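You operate a simulated robot arm through the tools that you are given. There is no shell and no other tool. Be economical: measure what you need, move in short steps, check, and stop when the job is done.

Carry out the task below with a simulated two-armed robot. There is one attempt and no reset: what you move stays moved.

TASK
Scrub the strip of gum off the guide roller in the steel tray.
Fine: lay it in the shallow steel tray first; scrub block wetted at the tap; block back, tap off. Set down upright: scrub block. What is to be rubbed or washed off counts as gone when no trace of it is left.
Where things are to end (x, y in the base frame): guide roller within 20 mm of [510, -610].

Only the result counts: the job must be done as asked and must still hold three seconds after the hand-in. Knocking over, shifting, dropping, spilling or breaking anything else fails it.

THE ROBOT
Two 7-joint arms with two-finger parallel grippers on one trunk, on a base that drives. Base frame: it is fixed to the floor where the robot stands at the start and does not move with it; the origin is under the middle of the robot, x ahead of it, y to its left, z up. Lengths are in mm, angles in degrees, forces in N, time in s.
The left shoulder is at the start at [70, 163, 1170], the right one opposite. With the tool pointing down near the work surface each hand reaches from about 400 to 880 mm from the robot's upright axis, wherever it stands, measured 20 degrees to its own side. Places, roughly: shallow steel tray [500, -600, 900]; tap lever [600, -800, 900]. Payload 3.43 kg a hand.
Tool frame (each hand has its own): the origin (TCP) lies between the finger pads and is the grasp point; the fingertips stand 34 mm ahead of it; z points along the fingers, y is the line along which they close. Largest opening 128 mm; finger width 24, thickness 12; the body of the gripper, 48 by 130 mm, starts 96 mm behind the TCP.
Orientation is that of the tool frame in the base frame, as a unit quaternion [x, y, z, w]. With the fingers straight down and closing along the base's y, the tool's x points along the base's -x, its y along +y and its z along -z.

THE INTERFACE
- The arms move only by the tool apply_moves. It takes "left_deltas", "right_deltas" or both (then of equal length, played together; a hand with none holds still); each is a list of rows, each an object of numbers (a shift or turn left out is 0, a gripper value left out holds the last): "x", "y", "z": the shift along the base's x, y, z in mm; "wx", "wy", "wz": the turn, a rotation vector about the base's x, y, z in degrees; "gripper": the opening in per cent of the stroke, from 0 (shut) to 100 (fully open). In form: [{"x": .., "y": .., "z": .., "wx": .., "wy": .., "wz": .., "gripper": ..}, ...]. A call has 1 to 10 rows; each row is the pose to reach, as a shift and turn from the pose commanded when the call began. Each row takes 0.2 s and may step no farther than 50 mm and 8.6 degrees from the row before; otherwise, or with a gripper value out of range, the whole call is refused. A pose out of reach is approached as far as the arm can. The call stops where the force on the tool passes 40 N (or 10 N more than at its start, if that is more) or the arm is blocked; 0.2 s more then pass. The fingers move at their own pace (about 153 mm/s each) and stop on an object; they squeeze with about 22 N. The grip force told is the motor's: it shows also when the fingers shut on nothing. Time passes only in rows, and 0.2 s behind the last, so rows that repeat a pose let the fingers close. It gives the time, the measured TCP pose, the force on the tool (base axes), the opening and the grip force at its end, in the units of the frame above (readings bear some noise), with the torque about the TCP (base axes, N m) and any sound that the robot's microphone picked up.
- Cameras (640 x 400 px; columns grow to the right, rows downward): "scene" is now at [115.5, -35, 1401.9]; the picture's right is [-0.49, -0.87, 0.00], its down [-0.49, 0.28, -0.83] and it looks along [0.72, -0.40, -0.56] (base axes); focal length 234 px, centre (320, 200). "left" rides on the left gripper at [76, 11, -160] in its tool frame; the picture's right is [-0.15, 0.99, 0.00], its down [-0.88, -0.13, -0.46] and it looks along [-0.45, -0.07, 0.89] (tool axes); focal length 234 px, centre (320, 200). "right" rides on the right gripper at [76, -11, -160] in its tool frame; the picture's right is [0.15, 0.99, 0.00], its down [-0.88, 0.13, -0.46] and it looks along [-0.45, 0.07, 0.89] (tool axes); focal length 234 px, centre (320, 200). There is no depth. A picture from a camera that has moved, and an enlarged one, comes with that camera's place and axes in the base frame and with its lens. The place of the scene camera against the robot may be out by one fixed shift of up to 25 mm in any direction.
- snapshot(camera): a new picture of that camera. The clock stands still meanwhile.
- raise_lower(by): slides the trunk up (or, below 0, down) by that many mm; the arms and the scene camera ride with it, the base frame stays. It gives what a move gives, with no picture.
- drive_base(legs): drives the robot by 1 to 6 legs, each [ahead, left, turn to the left] in mm, mm and degrees, along the robot's own axes; the way and the turn of a leg run together, so that a leg with both is an arc; at most 1500 mm and 180 degrees a leg. The arms and the cameras ride along, it lands a little off, and it stops where it bumps. It gives what a move gives.
- head_to(pan, tilt): turns the head with the scene camera to pan (to the left, within 86 degrees either way) and tilt (down, from -29 to 69), counted from straight ahead of the robot. It gives what a move gives.
- inspect(camera, box): a new picture of the part [left, top, right, bottom] of that camera's present view, enlarged. The clock stands still meanwhile.
- job_done(): hands the job in; it is judged then, once.

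Go step by step. Nothing tells you exact positions but the pictures and the camera data: compare them with the known pose of the tool, close in by small moves and look again before you grip or let go. The budget is 120 turns and 88 pictures, counting those below and the enlarged ones. Unless the task says otherwise, let go and move clear before handing in, and close with one line.

The tools are called after ">>>" as a command line: name --argument value ..., lists and objects as JSON in quotes. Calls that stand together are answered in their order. apply_moves: Moves the arms, as the interface text tells. Its arguments: {"type":"object","properties":{"left_deltas":{"type":"array"},"right_deltas":{"type":"array"}},"required":[]} The other tools are called the same way: raise_lower (by) slides the trunk up or down; drive_base (legs) drives the base; head_to (pan, tilt) turns the head that bears the scene camera; snapshot (camera) takes a picture; inspect (camera, box) takes an enlarged picture of a part of a camera's view; job_done () hands the job in.

At the start:

```text
time: 0.0
left_tcp_pos: [646.6, -73.4, 1168.6]
left_tool_rot: [-0.001, 1.0, -0.001, -0.001]
left_contact_force: [0.2, 0.8, 0.2]
left_torque: [0.01, 0.0, 0.02]
left_gripper_width: 128.5
left_finger_force: 0.1
right_tcp_pos: [335.3, -399.5, 1277.8]
right_tool_rot: [0.0, 1.0, 0.0, 0.0]
right_contact_force: [-0.6, -0.3, -0.1]
right_torque: [-0.01, 0.01, -0.02]
right_gripper_width: 128.1
right_finger_force: 0.2
trunk travel left (down, up): [-650.0, 290.0]
robot x, y, heading: [1.7, 1.7, 0.1]
head pan, tilt: [-29.3, 34.4]
```

scene: 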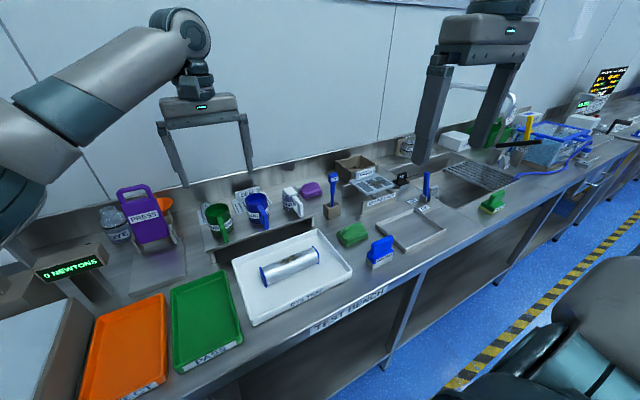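
right: 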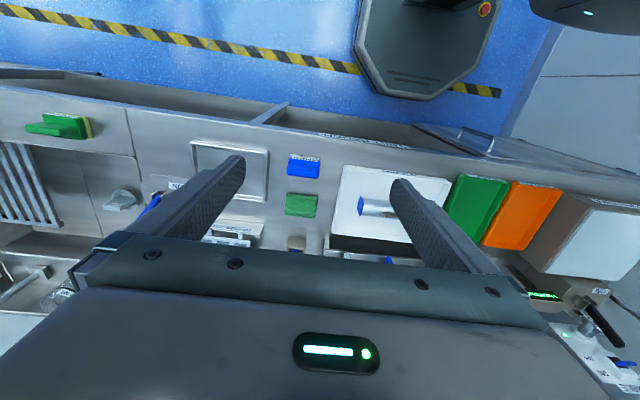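
left: 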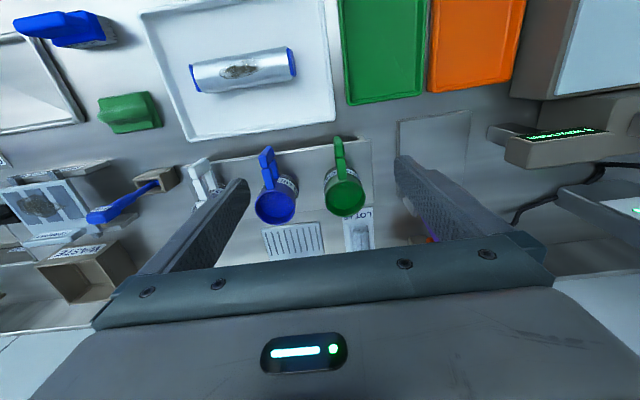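

The guide roller lies in the white tray with gum on it; the shallow steel tray is further right. I'll look closer at the scene.

>>> inspect --camera "scene" --box '[200, 140, 520, 340]'

>>> inspect --camera "scene" --box '[400, 60, 640, 210]'

>>> inspect --camera "right" --box '[0, 80, 460, 300]'

```text
2.00 times, centred on (360, 240) of scene
camera zoom: at [115.5, -35.0, 1401.9], right [-0.49, -0.87, 0.0], down [-0.49, 0.28, -0.83], along [0.72, -0.4, -0.56], focal length 467 px, centre (240, 120)
```

zoom: 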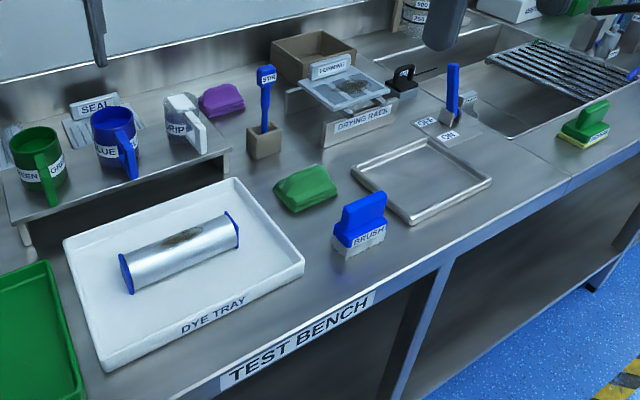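

```text
2.67 times, centred on (520, 135) of scene
camera zoom: at [115.5, -35.0, 1401.9], right [-0.49, -0.87, 0.0], down [-0.49, 0.28, -0.83], along [0.72, -0.4, -0.56], focal length 623 px, centre (-213, 373)
```

zoom: 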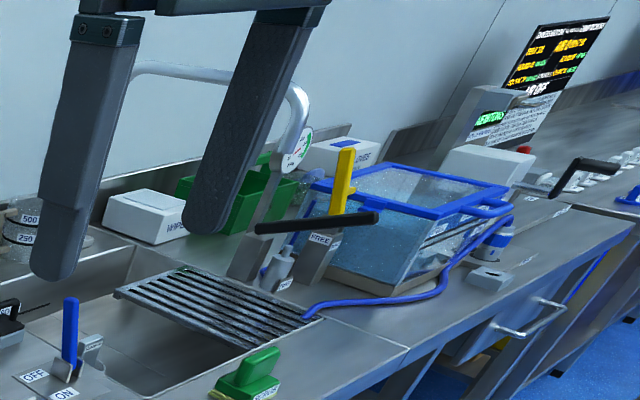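

```text
1.39 times, centred on (230, 190) of right
camera zoom: at [260.5, -411.4, 1438.7], right [-0.15, 0.99, 0.0], down [0.88, 0.13, 0.46], along [0.45, 0.07, -0.89], focal length 326 px, centre (445, 214)
```

zoom: 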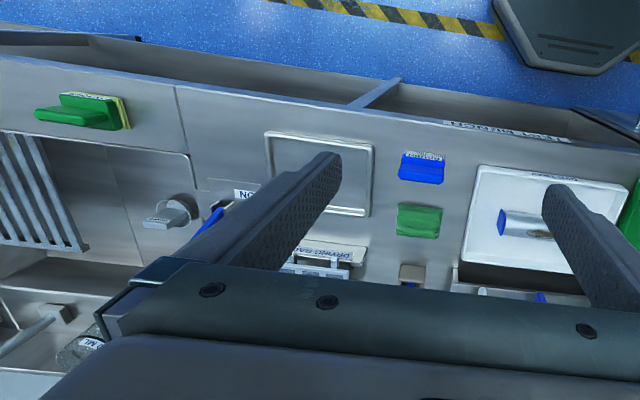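

>>> inspect --camera "scene" --box '[400, 160, 520, 235]'

>>> inspect --camera "right" --box '[0, 100, 180, 220]'

>>> inspect --camera "left" --box '[140, 0, 340, 140]'

```text
5.33 times, centred on (460, 198) of scene
camera zoom: at [115.5, -35.0, 1401.9], right [-0.49, -0.87, 0.0], down [-0.49, 0.28, -0.83], along [0.72, -0.4, -0.56], focal length 1245 px, centre (-427, 213)
```

zoom: 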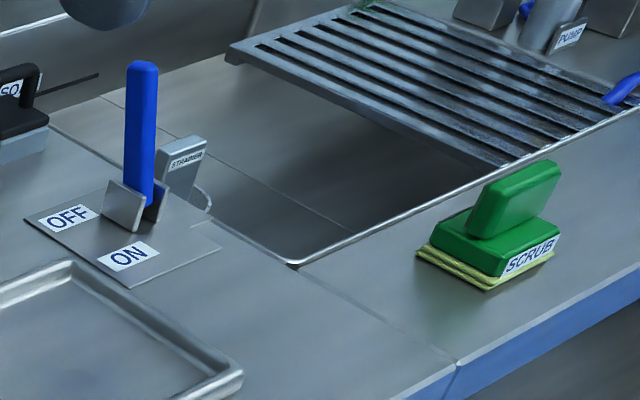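

```text
3.33 times, centred on (90, 160) of right
camera zoom: at [260.5, -411.4, 1438.7], right [-0.15, 0.99, 0.0], down [0.88, 0.13, 0.46], along [0.45, 0.07, -0.89], focal length 781 px, centre (1087, 333)
```

zoom: 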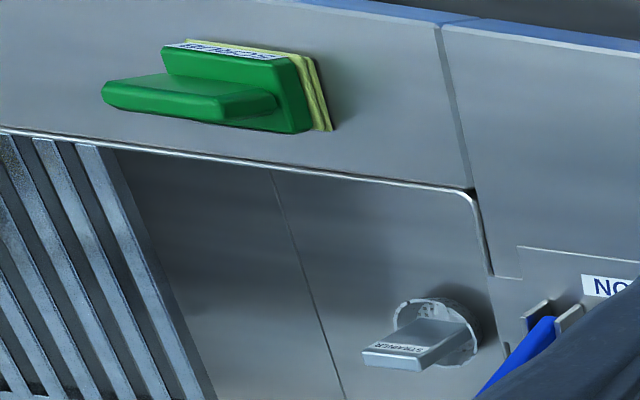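

```text
2.86 times, centred on (240, 70) of left
camera zoom: at [570.7, -63.1, 1327.4], right [0.14, 0.99, 0.0], down [0.88, -0.13, 0.46], along [0.45, -0.07, -0.89], focal length 669 px, centre (549, 571)
```

zoom: 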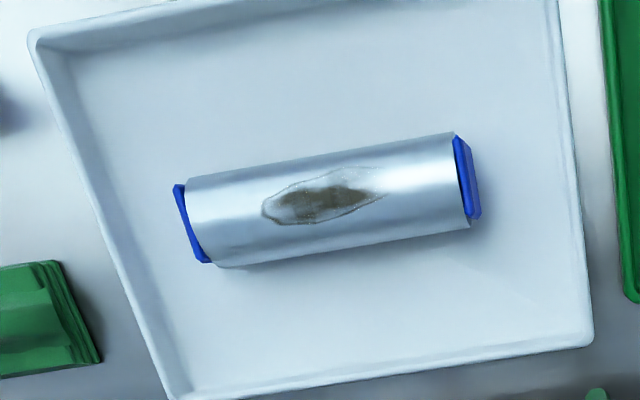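

>>> head_to --pan -62 --tilt 35

>>> snapshot --camera "scene"

```text
time: 1.0
left_tcp_pos: [647.4, -72.8, 1169.3]
left_tool_rot: [0.0, 1.0, 0.0, 0.0]
left_contact_force: [0.6, -0.6, 0.1]
left_torque: [0.0, 0.0, 0.03]
left_gripper_width: 127.8
left_finger_force: 0.0
right_tcp_pos: [336.2, -399.6, 1278.3]
right_tool_rot: [0.0, 1.0, 0.0, -0.001]
right_contact_force: [1.0, 0.3, 0.0]
right_torque: [-0.01, 0.01, 0.01]
right_gripper_width: 128.0
right_finger_force: 0.1
trunk travel left (down, up): [-650.0, 290.0]
robot x, y, heading: [-3.5, 0.8, -0.0]
head pan, tilt: [-62.0, 35.0]
```

```text
78 pictures are left
camera scene: at [79.8, -69.5, 1400.9], right [-0.88, -0.47, 0.0], down [-0.27, 0.51, -0.82], along [0.39, -0.72, -0.57], focal length 234 px, centre (320, 200)
```

scene: 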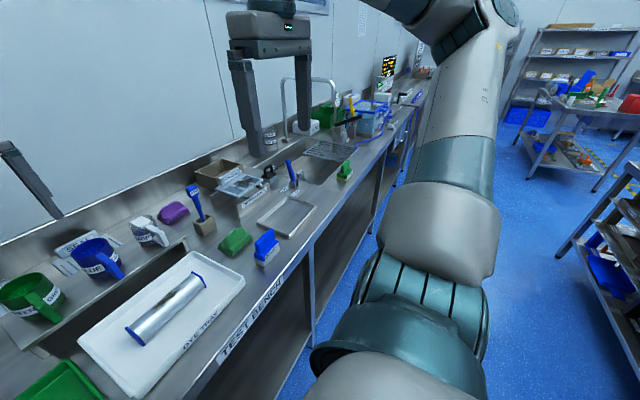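

>>> inspect --camera "scene" --box '[220, 60, 420, 240]'

```text
2.22 times, centred on (320, 150) of scene
camera zoom: at [79.8, -69.5, 1400.9], right [-0.88, -0.47, 0.0], down [-0.27, 0.51, -0.82], along [0.39, -0.72, -0.57], focal length 519 px, centre (320, 311)
```

zoom: 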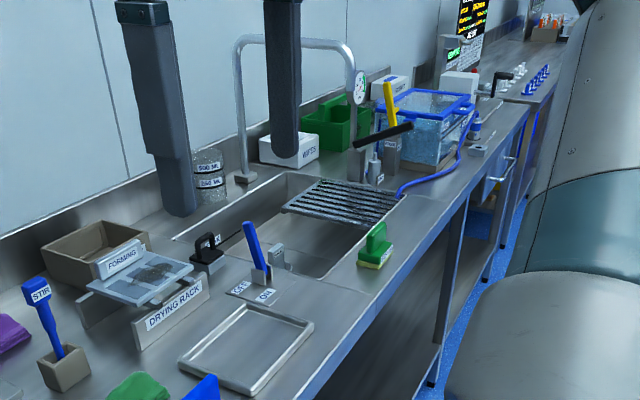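

The roller lies along y near (542, -176); the sink, spout and SCRUB block are further right. I'll bring the left hand above the roller and turn it so that its fingers close along x.

>>> apply_moves --left_deltas '[{"x": -25, "y": -25, "wz": -8.5}, {"x": -50, "y": -50, "wz": -17}, {"x": -75, "y": -75, "wz": -25.5}, {"x": -100, "y": -100, "wz": -34}, {"x": -105, "y": -104, "wz": -42.5}, {"x": -105, "y": -104, "wz": -51}, {"x": -105, "y": -104, "wz": -59.5}, {"x": -105, "y": -104, "wz": -68}, {"x": -105, "y": -104, "wz": -76.5}, {"x": -105, "y": -104, "wz": -85}]'

>>> apply_moves --left_deltas '[{"wz": -5}, {"wz": -5}]'

>>> snapshot --camera "left"

```text
time: 3.2
left_tcp_pos: [544.2, -177.7, 1170.0]
left_tool_rot: [0.676, 0.737, -0.001, 0.0]
left_contact_force: [0.2, -0.1, 0.0]
left_torque: [-0.01, 0.0, -0.03]
left_gripper_width: 128.0
left_finger_force: 0.0
right_tcp_pos: [334.9, -398.9, 1277.9]
right_tool_rot: [0.0, 1.0, -0.001, 0.0]
right_contact_force: [0.7, -0.4, 0.5]
right_torque: [-0.02, 0.04, 0.0]
right_gripper_width: 127.9
right_finger_force: 0.0
trunk travel left (down, up): [-650.0, 290.0]
robot x, y, heading: [2.9, 1.3, 0.2]
head pan, tilt: [-62.0, 35.0]
```

```text
time: 3.8
left_tcp_pos: [542.6, -177.0, 1169.0]
left_tool_rot: [0.707, 0.707, 0.001, -0.001]
left_contact_force: [0.1, -0.8, 0.5]
left_torque: [0.03, 0.01, -0.01]
left_gripper_width: 128.1
left_finger_force: 0.1
right_tcp_pos: [334.4, -398.8, 1278.3]
right_tool_rot: [0.0, 1.0, 0.0, 0.0]
right_contact_force: [0.9, 0.3, 0.1]
right_torque: [-0.02, -0.04, 0.0]
right_gripper_width: 127.6
right_finger_force: 0.0
trunk travel left (down, up): [-650.0, 290.0]
robot x, y, heading: [-0.7, 1.5, 0.0]
head pan, tilt: [-62.0, 35.0]
```

```text
76 pictures are left
camera left: at [552.6, -102.0, 1328.4], right [0.99, -0.15, 0.0], down [-0.13, -0.88, 0.46], along [-0.07, -0.45, -0.89], focal length 234 px, centre (320, 200)
```

left: 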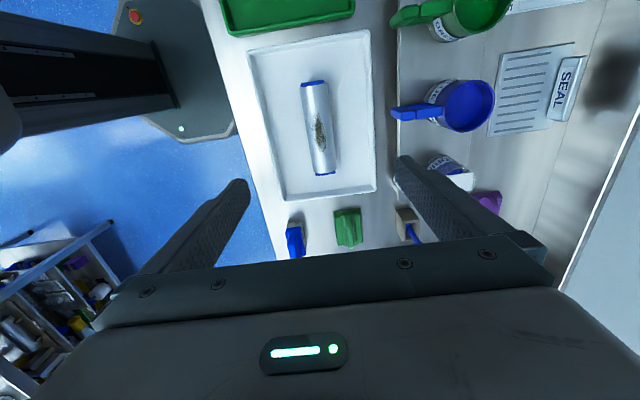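

>>> apply_moves --left_deltas '[{"x": -4, "z": -50, "wz": -3.5}, {"x": -8, "z": -100, "wz": -3.5}, {"x": -8, "z": -140, "wz": -3.5}]'

>>> snapshot --camera "left"

```text
refused: row 1 steps farther than a row can; nothing moved
```

```text
75 pictures are left
camera left: at [552.6, -102.0, 1328.4], right [0.99, -0.15, 0.0], down [-0.13, -0.88, 0.46], along [-0.07, -0.45, -0.89], focal length 234 px, centre (320, 200)
```

left: 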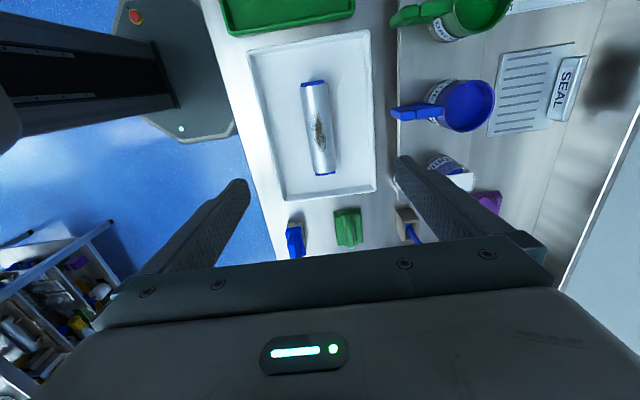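

>>> apply_moves --left_deltas '[{"x": -4, "z": -45, "wz": -3.5}, {"x": -8, "z": -90, "wz": -3.5}, {"x": -8, "z": -135, "wz": -3.5}]'

>>> snapshot --camera "left"

>>> head_to --pan -20 --tilt 45

>>> snapshot --camera "scene"

```text
time: 4.6
left_tcp_pos: [535.8, -177.5, 1033.5]
left_tool_rot: [0.728, 0.686, 0.0, 0.0]
left_contact_force: [0.1, 0.5, -0.1]
left_torque: [0.0, 0.02, -0.01]
left_gripper_width: 128.0
left_finger_force: 0.1
right_tcp_pos: [336.5, -400.5, 1279.3]
right_tool_rot: [0.0, 1.0, 0.0, 0.0]
right_contact_force: [0.4, -0.6, -0.4]
right_torque: [-0.03, 0.05, 0.01]
right_gripper_width: 127.8
right_finger_force: 0.0
trunk travel left (down, up): [-650.0, 290.0]
robot x, y, heading: [-0.1, -5.2, 0.2]
head pan, tilt: [-62.0, 35.0]
```

```text
74 pictures are left
camera left: at [550.9, -103.3, 1192.1], right [0.98, -0.2, 0.0], down [-0.18, -0.87, 0.46], along [-0.09, -0.45, -0.89], focal length 234 px, centre (320, 200)
```

left: 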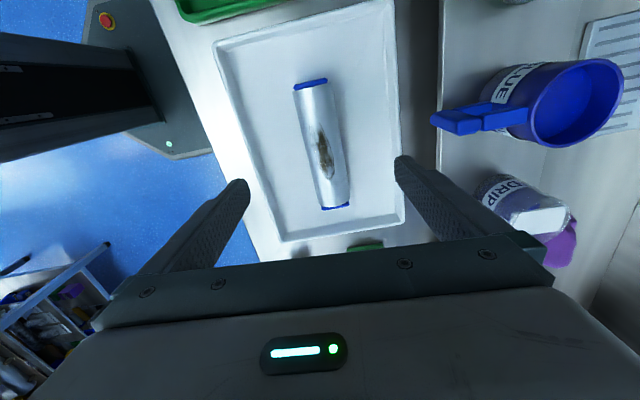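

```text
time: 5.7
left_tcp_pos: [535.5, -177.3, 1034.2]
left_tool_rot: [0.728, 0.686, 0.0, 0.0]
left_contact_force: [0.5, -0.1, -0.2]
left_torque: [0.02, -0.01, 0.01]
left_gripper_width: 127.9
left_finger_force: 0.2
right_tcp_pos: [335.4, -399.4, 1276.6]
right_tool_rot: [0.0, 1.0, -0.001, 0.0]
right_contact_force: [0.3, -0.5, -0.1]
right_torque: [-0.01, -0.02, 0.01]
right_gripper_width: 128.0
right_finger_force: 0.1
trunk travel left (down, up): [-650.0, 290.0]
robot x, y, heading: [0.7, -1.9, 0.2]
head pan, tilt: [-20.0, 45.0]
```

```text
73 pictures are left
camera scene: at [114.9, -19.7, 1386.1], right [-0.34, -0.94, 0.0], down [-0.66, 0.24, -0.71], along [0.66, -0.24, -0.71], focal length 234 px, centre (320, 200)
```

scene: 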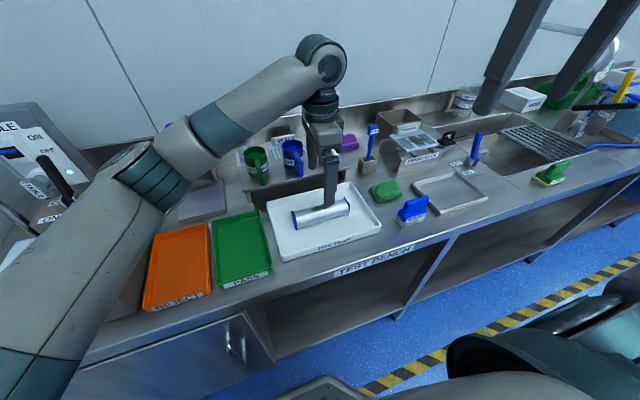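

>>> apply_moves --left_deltas '[{"x": 6, "z": -30, "wz": 2.5}, {"x": 6, "z": -60, "wz": 2.5}, {"x": 6, "z": -84, "wz": 2.5}]'

>>> snapshot --camera "left"

>>> inspect --camera "scene" --box '[260, 140, 420, 260]'

```text
time: 6.5
left_tcp_pos: [542.4, -177.9, 950.9]
left_tool_rot: [0.713, 0.702, 0.0, 0.001]
left_contact_force: [-0.3, 0.2, -0.2]
left_torque: [-0.03, -0.01, -0.05]
left_gripper_width: 128.0
left_finger_force: 0.1
right_tcp_pos: [334.8, -399.7, 1277.4]
right_tool_rot: [0.0, 1.0, 0.0, 0.0]
right_contact_force: [0.1, -0.5, -0.4]
right_torque: [0.01, 0.01, 0.01]
right_gripper_width: 128.2
right_finger_force: 0.1
trunk travel left (down, up): [-650.0, 290.0]
robot x, y, heading: [2.3, -1.7, -0.2]
head pan, tilt: [-20.0, 45.0]
```

```text
72 pictures are left
camera left: at [554.6, -102.7, 1109.4], right [0.99, -0.16, 0.0], down [-0.14, -0.88, 0.46], along [-0.07, -0.45, -0.89], focal length 234 px, centre (320, 200)
```

left: 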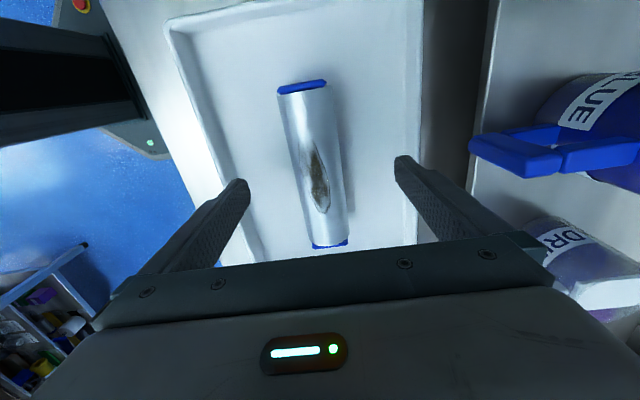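

```text
3.33 times, centred on (340, 200) of scene
camera zoom: at [115.0, -19.6, 1386.1], right [-0.34, -0.94, 0.0], down [-0.66, 0.24, -0.71], along [0.66, -0.24, -0.71], focal length 778 px, centre (253, 200)
```

zoom: 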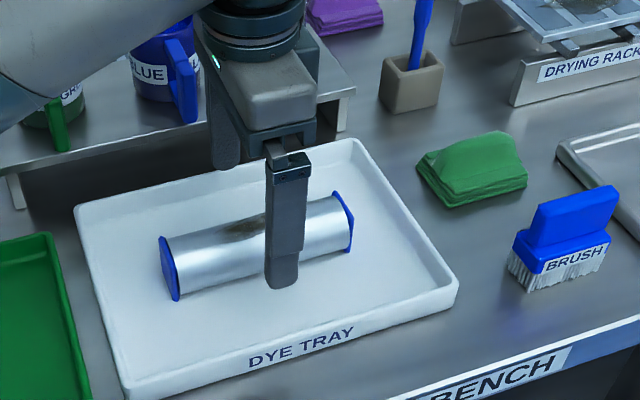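

>>> apply_moves --left_deltas '[{"y": 3, "z": -4, "gripper": 60}, {"y": 3, "z": -4, "gripper": 35}, {"y": 3, "z": -4, "gripper": 0}, {"y": 3, "z": -4, "gripper": 0}, {"y": 3, "z": -4, "gripper": 0}, {"y": 3, "z": -4, "gripper": 0}]'

>>> snapshot --camera "left"

```text
time: 7.9
left_tcp_pos: [541.5, -173.0, 945.3]
left_tool_rot: [0.712, 0.702, 0.0, 0.0]
left_contact_force: [0.5, -0.1, 0.9]
left_torque: [0.0, 0.02, 0.01]
left_gripper_width: 0.0
left_finger_force: 22.6
right_tcp_pos: [335.7, -399.7, 1277.9]
right_tool_rot: [0.0, 1.0, 0.0, 0.0]
right_contact_force: [0.4, -0.2, 0.2]
right_torque: [-0.05, 0.0, -0.02]
right_gripper_width: 128.0
right_finger_force: 0.0
trunk travel left (down, up): [-650.0, 290.0]
robot x, y, heading: [-0.4, 3.3, 0.1]
head pan, tilt: [-20.0, 45.0]
```

```text
70 pictures are left
camera left: at [553.7, -98.7, 1105.9], right [0.99, -0.16, 0.0], down [-0.14, -0.88, 0.46], along [-0.07, -0.45, -0.89], focal length 234 px, centre (320, 200)
```

left: 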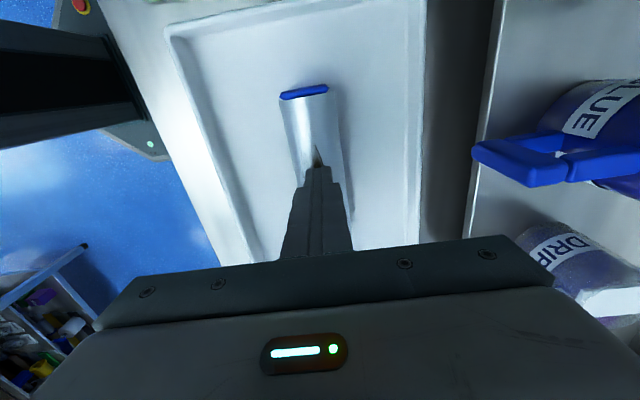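

The fingers shut above the roller, so it lies lower than I assumed (centre near z 890). I'll raise, open, and look again.

>>> apply_moves --left_deltas '[{"z": 25}, {"y": -12, "z": 25, "gripper": 70}, {"y": -12, "z": 25, "gripper": 100}, {"y": -12, "z": 25, "gripper": 100}]'

>>> inspect --camera "left" --box '[200, 50, 440, 270]'

>>> inspect --camera "scene" --box '[260, 140, 420, 260]'

```text
time: 8.9
left_tcp_pos: [540.2, -187.2, 972.8]
left_tool_rot: [0.713, 0.701, 0.0, 0.0]
left_contact_force: [-0.1, 0.0, 0.0]
left_torque: [-0.03, -0.02, 0.0]
left_gripper_width: 128.0
left_finger_force: 0.0
right_tcp_pos: [336.0, -400.3, 1278.6]
right_tool_rot: [0.0, 1.0, 0.0, 0.0]
right_contact_force: [-0.4, -0.9, 1.0]
right_torque: [-0.02, 0.02, -0.02]
right_gripper_width: 127.9
right_finger_force: 0.0
trunk travel left (down, up): [-650.0, 290.0]
robot x, y, heading: [3.4, -0.7, 0.2]
head pan, tilt: [-20.0, 45.0]
```

```text
1.82 times, centred on (320, 160) of left
camera zoom: at [553.2, -112.6, 1130.7], right [0.99, -0.16, 0.0], down [-0.14, -0.88, 0.46], along [-0.07, -0.45, -0.89], focal length 426 px, centre (320, 273)
```

zoom: 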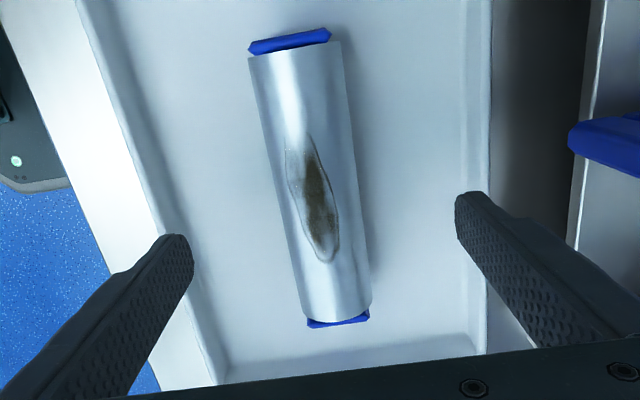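

```text
3.33 times, centred on (340, 200) of scene
camera zoom: at [114.7, -19.7, 1386.1], right [-0.34, -0.94, 0.0], down [-0.66, 0.24, -0.71], along [0.66, -0.24, -0.71], focal length 778 px, centre (253, 200)
```

zoom: 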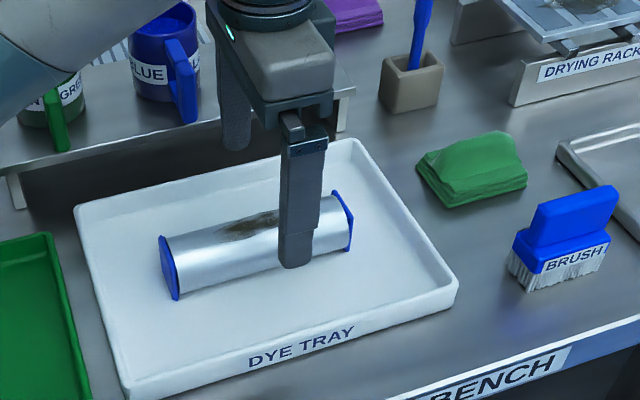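

>>> apply_moves --left_deltas '[{"y": -2, "z": -30}, {"y": -2, "z": -58}, {"y": -2, "z": -58, "gripper": 50}, {"y": -2, "z": -58, "gripper": 20}, {"y": -2, "z": -58, "gripper": 0}, {"y": -2, "z": -58, "gripper": 0}, {"y": -2, "z": -58, "gripper": 0}]'

>>> snapshot --camera "left"

```text
time: 10.5
left_tcp_pos: [541.1, -188.5, 913.2]
left_tool_rot: [0.713, 0.701, 0.001, 0.0]
left_contact_force: [-1.0, 0.6, -0.1]
left_torque: [-0.08, -0.03, -0.01]
left_gripper_width: 46.7
left_finger_force: 21.7
right_tcp_pos: [334.9, -398.7, 1278.2]
right_tool_rot: [0.0, 1.0, 0.0, 0.0]
right_contact_force: [-0.4, -0.1, -0.7]
right_torque: [-0.04, -0.02, -0.02]
right_gripper_width: 127.9
right_finger_force: 0.0
trunk travel left (down, up): [-650.0, 290.0]
robot x, y, heading: [-0.2, -2.3, 0.0]
head pan, tilt: [-20.0, 45.0]
```

```text
67 pictures are left
camera left: at [553.2, -114.0, 1072.6], right [0.99, -0.16, 0.0], down [-0.14, -0.88, 0.46], along [-0.07, -0.45, -0.89], focal length 234 px, centre (320, 200)
```

left: 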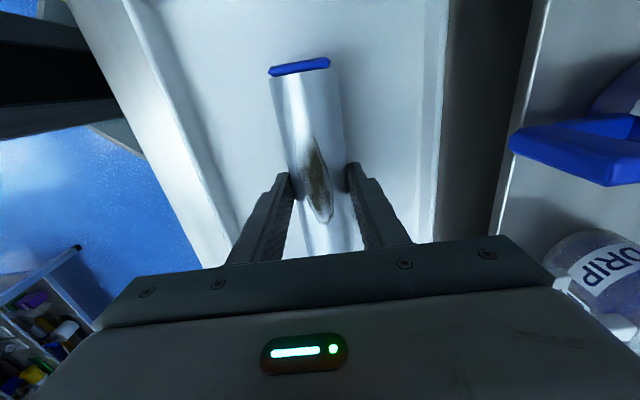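

>>> apply_moves --left_deltas '[{"z": 30}, {"z": 75}, {"z": 120}, {"z": 165}, {"z": 200}]'

>>> snapshot --camera "left"

>>> snapshot --camera "scene"

```text
time: 11.7
left_tcp_pos: [537.3, -191.3, 1114.4]
left_tool_rot: [0.713, 0.701, 0.0, -0.001]
left_contact_force: [0.4, -0.2, -3.6]
left_torque: [-0.04, 0.02, -0.01]
left_gripper_width: 46.7
left_finger_force: 22.0
right_tcp_pos: [336.1, -399.1, 1279.1]
right_tool_rot: [0.0, 1.0, 0.001, 0.0]
right_contact_force: [-0.2, 0.2, -0.2]
right_torque: [0.04, 0.01, 0.02]
right_gripper_width: 128.1
right_finger_force: 0.1
trunk travel left (down, up): [-650.0, 290.0]
robot x, y, heading: [-0.9, -1.9, -0.2]
head pan, tilt: [-20.0, 45.0]
```

```text
66 pictures are left
camera left: at [549.0, -116.3, 1273.7], right [0.99, -0.16, 0.0], down [-0.14, -0.88, 0.46], along [-0.07, -0.45, -0.89], focal length 234 px, centre (320, 200)
```

left: 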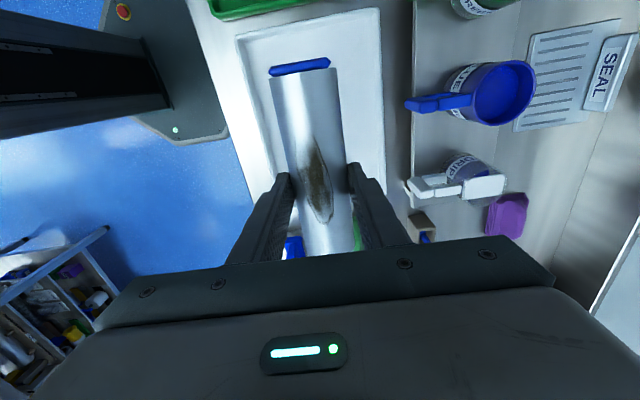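

```text
65 pictures are left
camera scene: at [114.6, -19.6, 1386.0], right [-0.34, -0.94, 0.0], down [-0.66, 0.24, -0.71], along [0.66, -0.24, -0.71], focal length 234 px, centre (320, 200)
```

scene: 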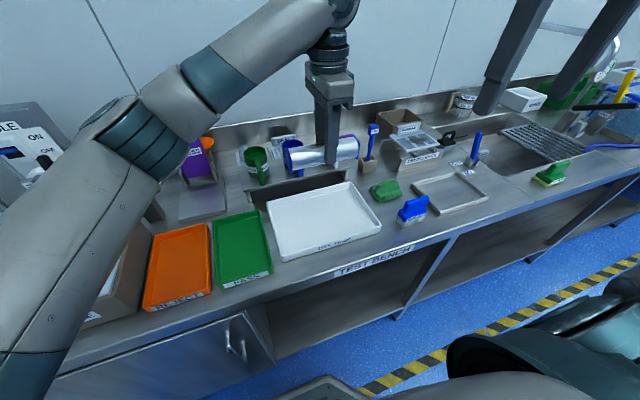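

>>> drive_base --legs '[[0, -420, 0]]'

>>> head_to --pan -25 --tilt 45

>>> snapshot --camera "scene"

>>> snapshot --camera "left"

```text
time: 14.2
left_tcp_pos: [529.2, -619.9, 1114.7]
left_tool_rot: [0.72, 0.694, 0.0, -0.001]
left_contact_force: [-0.6, -0.3, -3.6]
left_torque: [-0.05, -0.01, 0.01]
left_gripper_width: 46.7
left_finger_force: 22.0
right_tcp_pos: [324.7, -825.1, 1278.8]
right_tool_rot: [0.01, 1.0, 0.0, 0.0]
right_contact_force: [0.2, -0.4, -0.7]
right_torque: [0.01, 0.0, 0.0]
right_gripper_width: 127.8
right_finger_force: 0.1
trunk travel left (down, up): [-650.0, 290.0]
robot x, y, heading: [-2.8, -420.7, -0.9]
head pan, tilt: [-20.0, 45.0]
```

```text
time: 14.9
left_tcp_pos: [529.9, -621.3, 1113.8]
left_tool_rot: [0.719, 0.695, 0.0, -0.001]
left_contact_force: [-0.8, -0.6, -3.4]
left_torque: [-0.02, 0.0, 0.0]
left_gripper_width: 46.6
left_finger_force: 22.2
right_tcp_pos: [324.6, -827.3, 1277.3]
right_tool_rot: [0.01, 1.0, 0.0, 0.0]
right_contact_force: [-0.8, 0.4, -0.1]
right_torque: [0.0, 0.01, 0.01]
right_gripper_width: 128.0
right_finger_force: 0.0
trunk travel left (down, up): [-650.0, 290.0]
robot x, y, heading: [-8.7, -419.2, -1.0]
head pan, tilt: [-25.0, 45.0]
```

```text
64 pictures are left
camera scene: at [107.9, -448.5, 1386.0], right [-0.44, -0.9, 0.0], down [-0.64, 0.31, -0.71], along [0.63, -0.31, -0.71], focal length 234 px, centre (320, 200)
```

scene: 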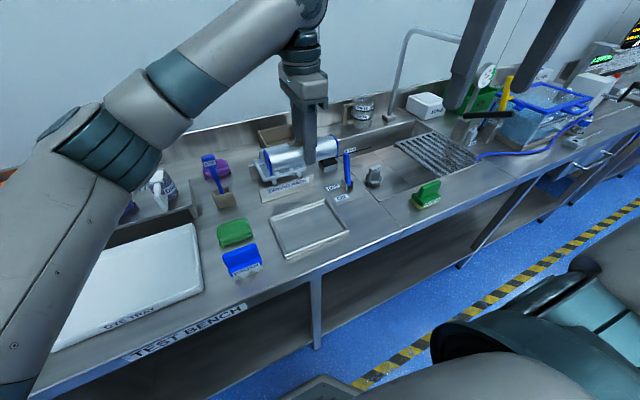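

```text
63 pictures are left
camera left: at [543.7, -546.4, 1273.0], right [0.98, -0.18, 0.0], down [-0.16, -0.88, 0.46], along [-0.08, -0.45, -0.89], focal length 234 px, centre (320, 200)
```

left: 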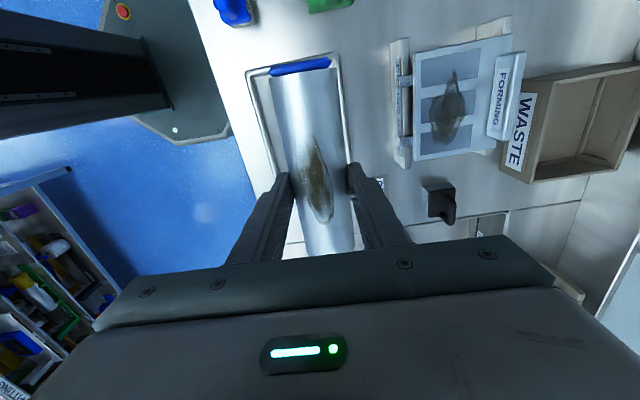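

>>> inspect --camera "scene" --box '[250, 130, 410, 270]'

>>> inspect --camera "scene" --box '[340, 20, 540, 220]'

>>> snapshot --camera "right"

```text
2.86 times, centred on (330, 200) of scene
camera zoom: at [107.9, -448.5, 1386.0], right [-0.44, -0.9, 0.0], down [-0.64, 0.31, -0.71], along [0.63, -0.31, -0.71], focal length 667 px, centre (291, 200)
```

zoom: 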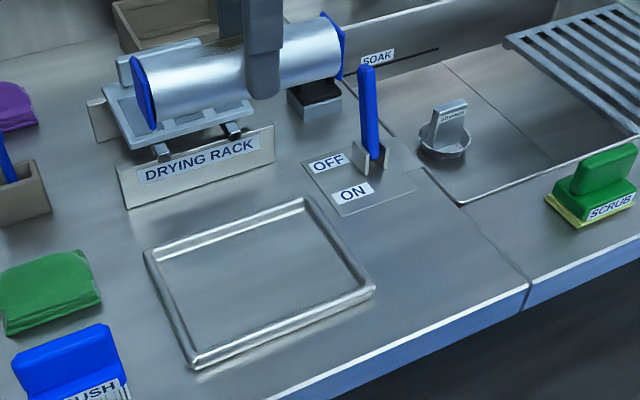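

```text
2.00 times, centred on (440, 120) of scene
camera zoom: at [107.9, -448.5, 1386.0], right [-0.44, -0.9, 0.0], down [-0.64, 0.31, -0.71], along [0.63, -0.31, -0.71], focal length 467 px, centre (80, 360)
```

zoom: 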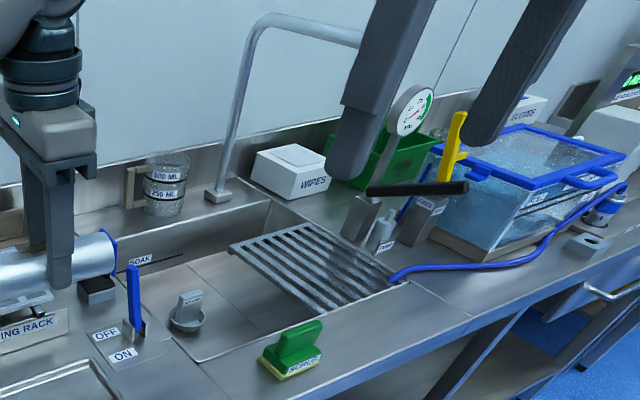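

```text
60 pictures are left
camera right: at [249.2, -836.3, 1438.3], right [-0.13, 0.99, 0.0], down [0.88, 0.11, 0.46], along [0.45, 0.06, -0.89], focal length 234 px, centre (320, 200)
```

right: 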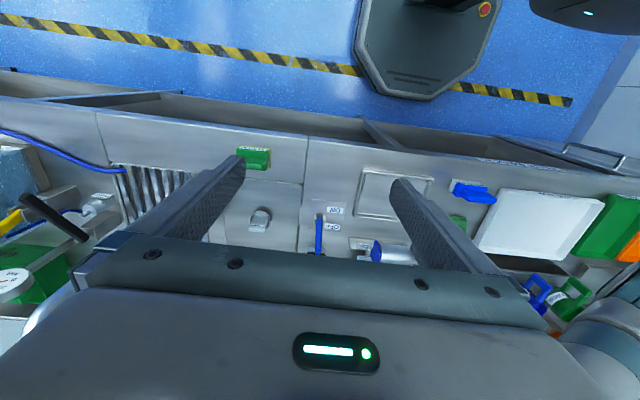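

The spout arches over the sink from behind and the steel tray (about 182 x 143 mm) is centred near (510, -608). I'll centre the roller over it and come down part way.

>>> apply_moves --left_deltas '[{"x": -19.5, "y": 12.5, "z": -20, "wz": 1.7}, {"x": -19.5, "y": 12.5, "z": -65, "wz": 1.7}, {"x": -19.5, "y": 12.5, "z": -110, "wz": 1.7}, {"x": -19.5, "y": 12.5, "z": -150, "wz": 1.7}]'

>>> snapshot --camera "left"

>>> inspect --camera "scene" --box '[250, 130, 410, 270]'

```text
time: 15.9
left_tcp_pos: [510.7, -608.9, 963.2]
left_tool_rot: [0.709, 0.705, 0.0, 0.0]
left_contact_force: [0.2, 0.0, -4.2]
left_torque: [-0.02, 0.02, -0.02]
left_gripper_width: 46.7
left_finger_force: 21.4
right_tcp_pos: [325.0, -824.7, 1278.4]
right_tool_rot: [0.01, 1.0, -0.001, 0.0]
right_contact_force: [0.2, -0.5, 1.2]
right_torque: [0.04, 0.03, 0.05]
right_gripper_width: 128.2
right_finger_force: 0.1
trunk travel left (down, up): [-650.0, 290.0]
robot x, y, heading: [-2.6, -419.9, -1.2]
head pan, tilt: [-25.0, 45.0]
```

```text
59 pictures are left
camera left: at [521.0, -533.8, 1122.5], right [0.99, -0.15, 0.0], down [-0.13, -0.88, 0.46], along [-0.07, -0.45, -0.89], focal length 234 px, centre (320, 200)
```

left: 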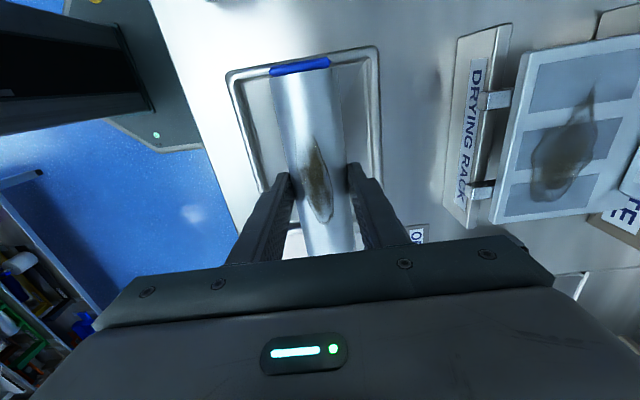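

```text
2.86 times, centred on (330, 200) of scene
camera zoom: at [108.4, -448.1, 1386.1], right [-0.44, -0.9, 0.0], down [-0.64, 0.31, -0.71], along [0.63, -0.31, -0.71], focal length 667 px, centre (291, 200)
```

zoom: 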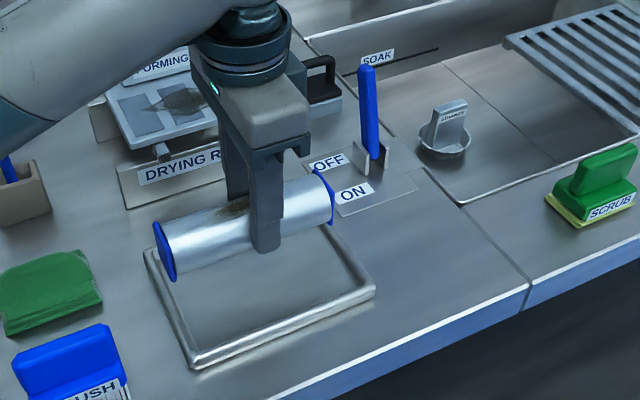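

>>> apply_moves --left_deltas '[{"x": -5, "y": -4, "z": -20}, {"x": -5, "y": -4, "z": -32}]'

>>> inspect --camera "left" --box '[200, 20, 420, 180]'

>>> inspect --camera "scene" --box '[270, 170, 370, 270]'

```text
time: 16.5
left_tcp_pos: [506.4, -611.9, 931.9]
left_tool_rot: [0.709, 0.705, -0.001, 0.0]
left_contact_force: [0.2, 0.7, -4.1]
left_torque: [-0.05, 0.0, 0.0]
left_gripper_width: 46.7
left_finger_force: 22.4
right_tcp_pos: [324.6, -826.0, 1277.6]
right_tool_rot: [0.01, 1.0, 0.0, 0.0]
right_contact_force: [0.1, 0.4, 0.1]
right_torque: [0.03, 0.0, -0.02]
right_gripper_width: 128.1
right_finger_force: 0.1
trunk travel left (down, up): [-650.0, 290.0]
robot x, y, heading: [-6.0, -415.0, -1.1]
head pan, tilt: [-25.0, 45.0]
```

```text
2.50 times, centred on (310, 100) of left
camera zoom: at [517.3, -537.7, 1091.6], right [0.99, -0.15, 0.0], down [-0.13, -0.88, 0.46], along [-0.07, -0.45, -0.89], focal length 585 px, centre (345, 450)
```

zoom: 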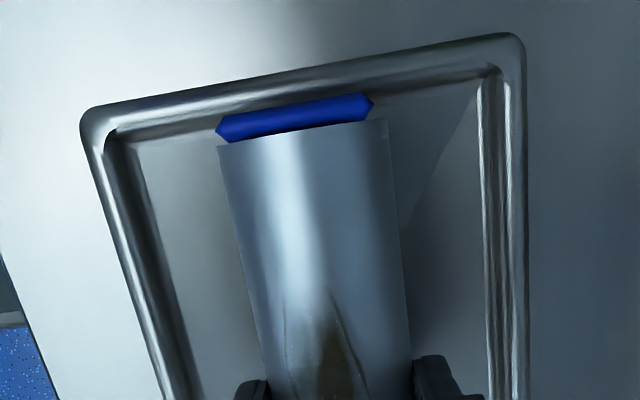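

```text
4.00 times, centred on (320, 220) of scene
camera zoom: at [108.0, -448.0, 1386.0], right [-0.44, -0.9, 0.0], down [-0.64, 0.31, -0.71], along [0.63, -0.31, -0.71], focal length 934 px, centre (320, 120)
```

zoom: 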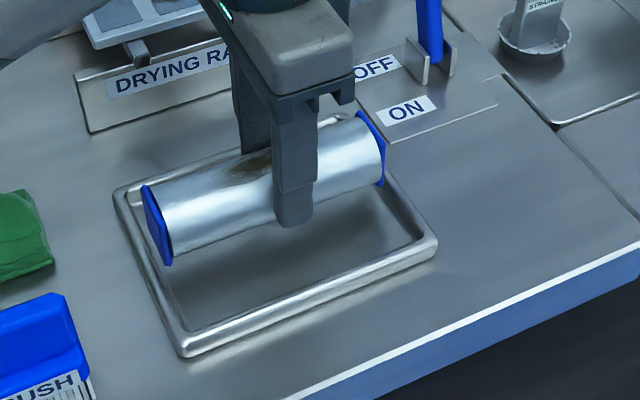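

>>> apply_moves --left_deltas '[{"y": -3, "z": -7}, {"y": -3, "z": -14}]'

>>> apply_moves --left_deltas '[{"z": -3}]'

```text
time: 17.1
left_tcp_pos: [506.6, -614.4, 918.2]
left_tool_rot: [0.708, 0.706, 0.0, 0.0]
left_contact_force: [-0.5, 0.0, -4.7]
left_torque: [-0.04, 0.02, -0.05]
left_gripper_width: 46.5
left_finger_force: 22.3
right_tcp_pos: [324.1, -826.3, 1277.2]
right_tool_rot: [0.01, 1.0, 0.0, -0.001]
right_contact_force: [0.1, 0.2, -0.3]
right_torque: [0.03, 0.01, 0.0]
right_gripper_width: 128.1
right_finger_force: 0.1
trunk travel left (down, up): [-650.0, 290.0]
robot x, y, heading: [0.5, -421.1, -1.0]
head pan, tilt: [-25.0, 45.0]
```

```text
time: 17.5
left_tcp_pos: [506.9, -615.7, 914.4]
left_tool_rot: [0.709, 0.705, 0.0, 0.0]
left_contact_force: [-0.8, -0.2, -3.5]
left_torque: [-0.02, -0.02, 0.03]
left_gripper_width: 46.6
left_finger_force: 22.4
right_tcp_pos: [324.0, -825.0, 1278.1]
right_tool_rot: [0.009, 1.0, 0.0, -0.001]
right_contact_force: [0.8, -0.2, 0.2]
right_torque: [0.0, 0.02, -0.01]
right_gripper_width: 127.8
right_finger_force: 0.0
trunk travel left (down, up): [-650.0, 290.0]
robot x, y, heading: [-2.3, -423.0, -1.1]
head pan, tilt: [-25.0, 45.0]
```

>>> apply_moves --left_deltas '[{"z": -2}]'

>>> apply_moves --left_deltas '[{"z": -2}]'

>>> apply_moves --left_deltas '[{"z": -1.5}]'

>>> inspect --camera "scene" --box '[270, 170, 370, 270]'

```text
time: 17.9
left_tcp_pos: [505.7, -615.2, 912.9]
left_tool_rot: [0.709, 0.705, 0.0, 0.0]
left_contact_force: [-0.3, -0.2, -3.6]
left_torque: [0.07, -0.03, 0.05]
left_gripper_width: 46.3
left_finger_force: 22.4
right_tcp_pos: [323.1, -825.4, 1277.6]
right_tool_rot: [0.01, 1.0, 0.001, 0.0]
right_contact_force: [0.6, -0.1, -0.3]
right_torque: [-0.01, 0.02, -0.01]
right_gripper_width: 127.9
right_finger_force: 0.2
trunk travel left (down, up): [-650.0, 290.0]
robot x, y, heading: [-5.2, -418.4, -1.0]
head pan, tilt: [-25.0, 45.0]
```

```text
time: 18.3
left_tcp_pos: [504.4, -615.1, 914.4]
left_tool_rot: [0.708, 0.706, 0.0, 0.002]
left_contact_force: [5.5, -0.9, 16.0]
left_torque: [0.2, -0.14, 0.04]
left_gripper_width: 46.3
left_finger_force: 21.7
right_tcp_pos: [324.2, -824.6, 1278.6]
right_tool_rot: [0.009, 1.0, 0.0, 0.0]
right_contact_force: [0.2, -0.3, -0.2]
right_torque: [0.0, -0.02, 0.02]
right_gripper_width: 128.0
right_finger_force: 0.0
trunk travel left (down, up): [-650.0, 290.0]
robot x, y, heading: [-2.7, -420.5, -1.0]
head pan, tilt: [-25.0, 45.0]
```

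```text
time: 18.7
left_tcp_pos: [503.5, -614.3, 910.1]
left_tool_rot: [0.709, 0.705, 0.0, 0.001]
left_contact_force: [5.1, -2.2, 16.0]
left_torque: [-0.09, -0.16, 0.04]
left_gripper_width: 46.5
left_finger_force: 22.2
right_tcp_pos: [322.9, -825.0, 1278.1]
right_tool_rot: [0.009, 1.0, 0.0, 0.0]
right_contact_force: [-0.4, -0.2, 0.3]
right_torque: [0.02, 0.02, 0.02]
right_gripper_width: 128.2
right_finger_force: 0.0
trunk travel left (down, up): [-650.0, 290.0]
robot x, y, heading: [-5.2, -421.1, -1.1]
head pan, tilt: [-25.0, 45.0]
```

```text
4.00 times, centred on (320, 220) of scene
camera zoom: at [106.8, -447.5, 1386.3], right [-0.44, -0.9, 0.0], down [-0.63, 0.31, -0.71], along [0.64, -0.31, -0.71], focal length 934 px, centre (320, 120)
```

zoom: 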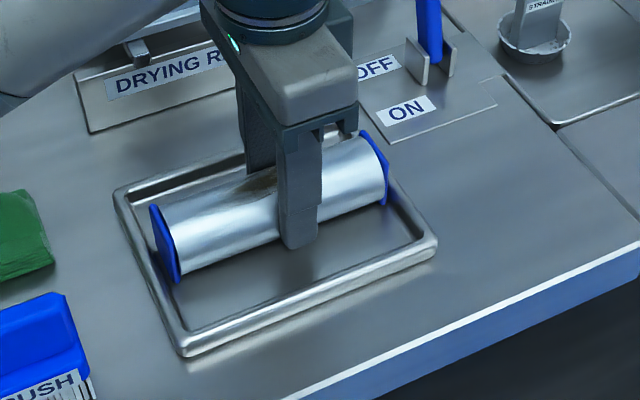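

>>> apply_moves --left_deltas '[{"z": 2, "gripper": 50}, {"z": 2, "gripper": 90}, {"z": 2, "gripper": 90}, {"z": 40, "gripper": 90}, {"z": 85, "gripper": 90}, {"z": 130, "gripper": 90}, {"z": 175, "gripper": 90}, {"z": 220}]'

>>> snapshot --camera "left"

>>> inspect --camera "scene" --box '[250, 130, 410, 270]'

```text
time: 20.5
left_tcp_pos: [503.9, -617.5, 1131.8]
left_tool_rot: [0.709, 0.705, 0.0, 0.0]
left_contact_force: [0.5, 1.2, 0.9]
left_torque: [-0.05, 0.01, 0.02]
left_gripper_width: 115.4
left_finger_force: 0.0
right_tcp_pos: [321.0, -825.9, 1279.1]
right_tool_rot: [0.01, 1.0, 0.001, 0.0]
right_contact_force: [-0.2, -0.2, -0.8]
right_torque: [-0.01, 0.0, -0.01]
right_gripper_width: 128.1
right_finger_force: 0.0
trunk travel left (down, up): [-650.0, 290.0]
robot x, y, heading: [-1.5, -420.9, -1.3]
head pan, tilt: [-25.0, 45.0]
```

```text
54 pictures are left
camera left: at [516.1, -543.0, 1290.8], right [0.99, -0.15, 0.0], down [-0.14, -0.88, 0.46], along [-0.07, -0.45, -0.89], focal length 234 px, centre (320, 200)
```

left: 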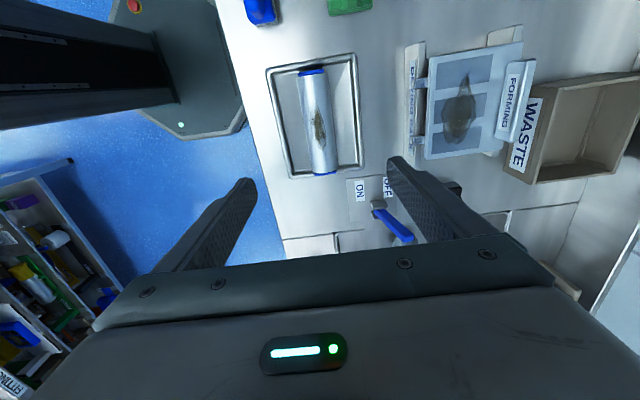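

```text
2.86 times, centred on (330, 200) of scene
camera zoom: at [106.4, -447.9, 1386.1], right [-0.44, -0.9, 0.0], down [-0.63, 0.31, -0.71], along [0.64, -0.31, -0.71], focal length 667 px, centre (291, 200)
```

zoom: 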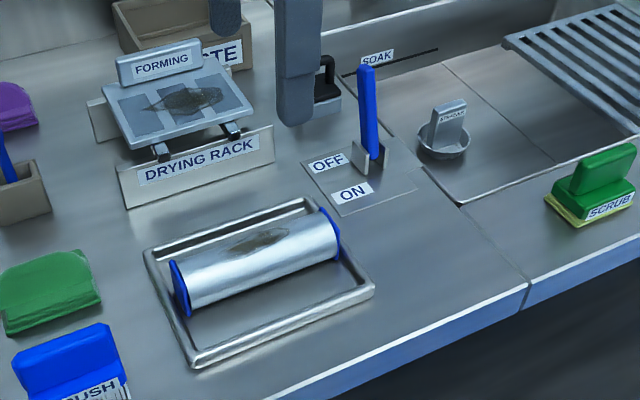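

The roller lies in the tray at about (507, -608). Next I drive a little further right and look at the spout, lever and SCRUB block.

>>> drive_base --legs '[[0, -150, 1]]'

>>> apply_moves --right_deltas '[{"x": 0, "y": 45}, {"y": 90}, {"y": 130}]' --left_deltas '[{"x": 0, "y": 40}, {"y": 80}, {"y": 80}]'

>>> head_to --pan -42 --tilt 35

>>> snapshot --camera "scene"

```text
time: 21.9
left_tcp_pos: [509.1, -755.4, 1130.9]
left_tool_rot: [0.702, 0.712, 0.0, 0.001]
left_contact_force: [0.1, 0.6, 0.3]
left_torque: [-0.01, -0.03, 0.02]
left_gripper_width: 115.3
left_finger_force: 0.0
right_tcp_pos: [328.9, -965.1, 1278.1]
right_tool_rot: [0.001, 1.0, -0.001, -0.001]
right_contact_force: [-0.4, -0.4, 0.0]
right_torque: [-0.03, -0.02, 0.02]
right_gripper_width: 127.9
right_finger_force: 0.0
trunk travel left (down, up): [-650.0, 290.0]
robot x, y, heading: [-4.9, -568.6, 0.0]
head pan, tilt: [-25.0, 45.0]
```

```text
time: 22.7
left_tcp_pos: [506.4, -680.1, 1130.8]
left_tool_rot: [0.703, 0.712, -0.002, -0.001]
left_contact_force: [0.2, -0.3, -0.5]
left_torque: [0.04, 0.04, 0.02]
left_gripper_width: 115.5
left_finger_force: 0.1
right_tcp_pos: [326.6, -838.6, 1277.4]
right_tool_rot: [0.003, 1.0, 0.0, 0.0]
right_contact_force: [0.5, 0.2, -0.1]
right_torque: [-0.01, -0.03, 0.0]
right_gripper_width: 128.2
right_finger_force: 0.1
trunk travel left (down, up): [-650.0, 290.0]
robot x, y, heading: [-2.3, -570.7, -0.1]
head pan, tilt: [-25.0, 45.0]
```

```text
time: 23.5
left_tcp_pos: [507.7, -679.0, 1132.0]
left_tool_rot: [0.703, 0.711, 0.0, 0.0]
left_contact_force: [0.7, 0.1, 0.4]
left_torque: [-0.02, 0.03, 0.01]
left_gripper_width: 115.3
left_finger_force: 0.1
right_tcp_pos: [326.6, -837.9, 1279.1]
right_tool_rot: [0.001, 1.0, 0.0, 0.0]
right_contact_force: [0.5, 0.7, -0.1]
right_torque: [0.01, 0.03, -0.01]
right_gripper_width: 128.0
right_finger_force: 0.0
trunk travel left (down, up): [-650.0, 290.0]
robot x, y, heading: [-7.4, -570.1, 0.0]
head pan, tilt: [-42.0, 35.0]
```

```text
52 pictures are left
camera scene: at [98.2, -618.2, 1400.9], right [-0.67, -0.74, 0.0], down [-0.43, 0.38, -0.82], along [0.61, -0.55, -0.57], focal length 234 px, centre (320, 200)
```

scene: 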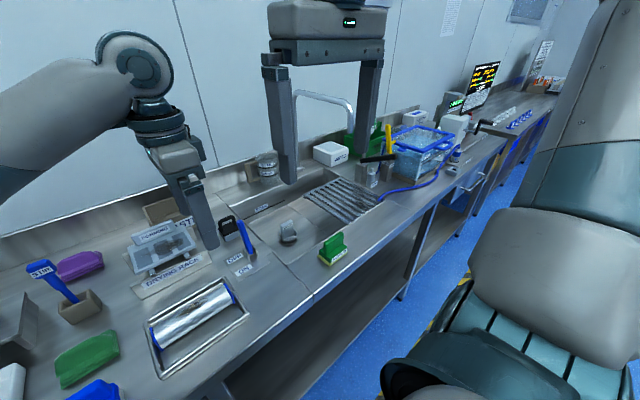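

>>> apply_moves --right_deltas '[{"z": 45}, {"z": 90}, {"z": 135}, {"z": 170}]'

>>> snapshot --camera "scene"

>>> inspect --camera "scene" --box '[220, 60, 420, 290]'

```text
time: 24.5
left_tcp_pos: [507.2, -677.7, 1131.4]
left_tool_rot: [0.703, 0.711, 0.0, -0.001]
left_contact_force: [0.5, 0.0, -0.1]
left_torque: [0.0, -0.03, -0.03]
left_gripper_width: 115.3
left_finger_force: 0.2
right_tcp_pos: [325.1, -840.4, 1448.0]
right_tool_rot: [0.002, 1.0, -0.001, 0.0]
right_contact_force: [-0.1, 0.2, -0.2]
right_torque: [-0.04, 0.01, 0.03]
right_gripper_width: 128.0
right_finger_force: 0.1
trunk travel left (down, up): [-650.0, 290.0]
robot x, y, heading: [-7.0, -566.6, -0.4]
head pan, tilt: [-42.0, 35.0]
```

```text
51 pictures are left
camera scene: at [98.1, -617.4, 1400.9], right [-0.67, -0.74, 0.0], down [-0.43, 0.38, -0.82], along [0.61, -0.55, -0.57], focal length 234 px, centre (320, 200)
```

scene: 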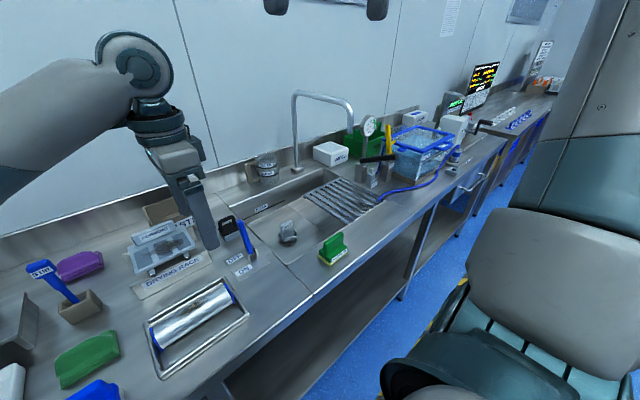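

```text
1.74 times, centred on (320, 175) of scene
camera zoom: at [98.1, -617.4, 1400.9], right [-0.67, -0.74, 0.0], down [-0.43, 0.38, -0.82], along [0.61, -0.55, -0.57], focal length 406 px, centre (320, 244)
```

zoom: 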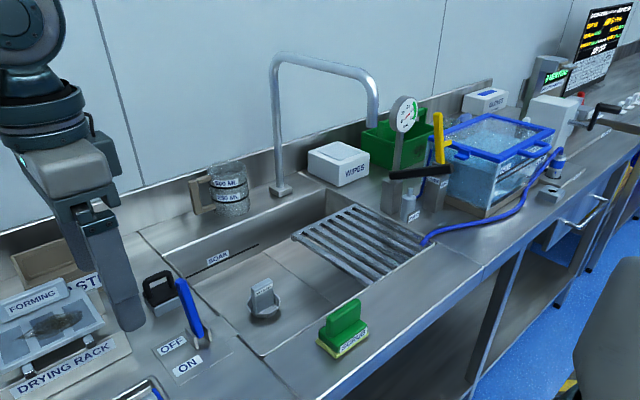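

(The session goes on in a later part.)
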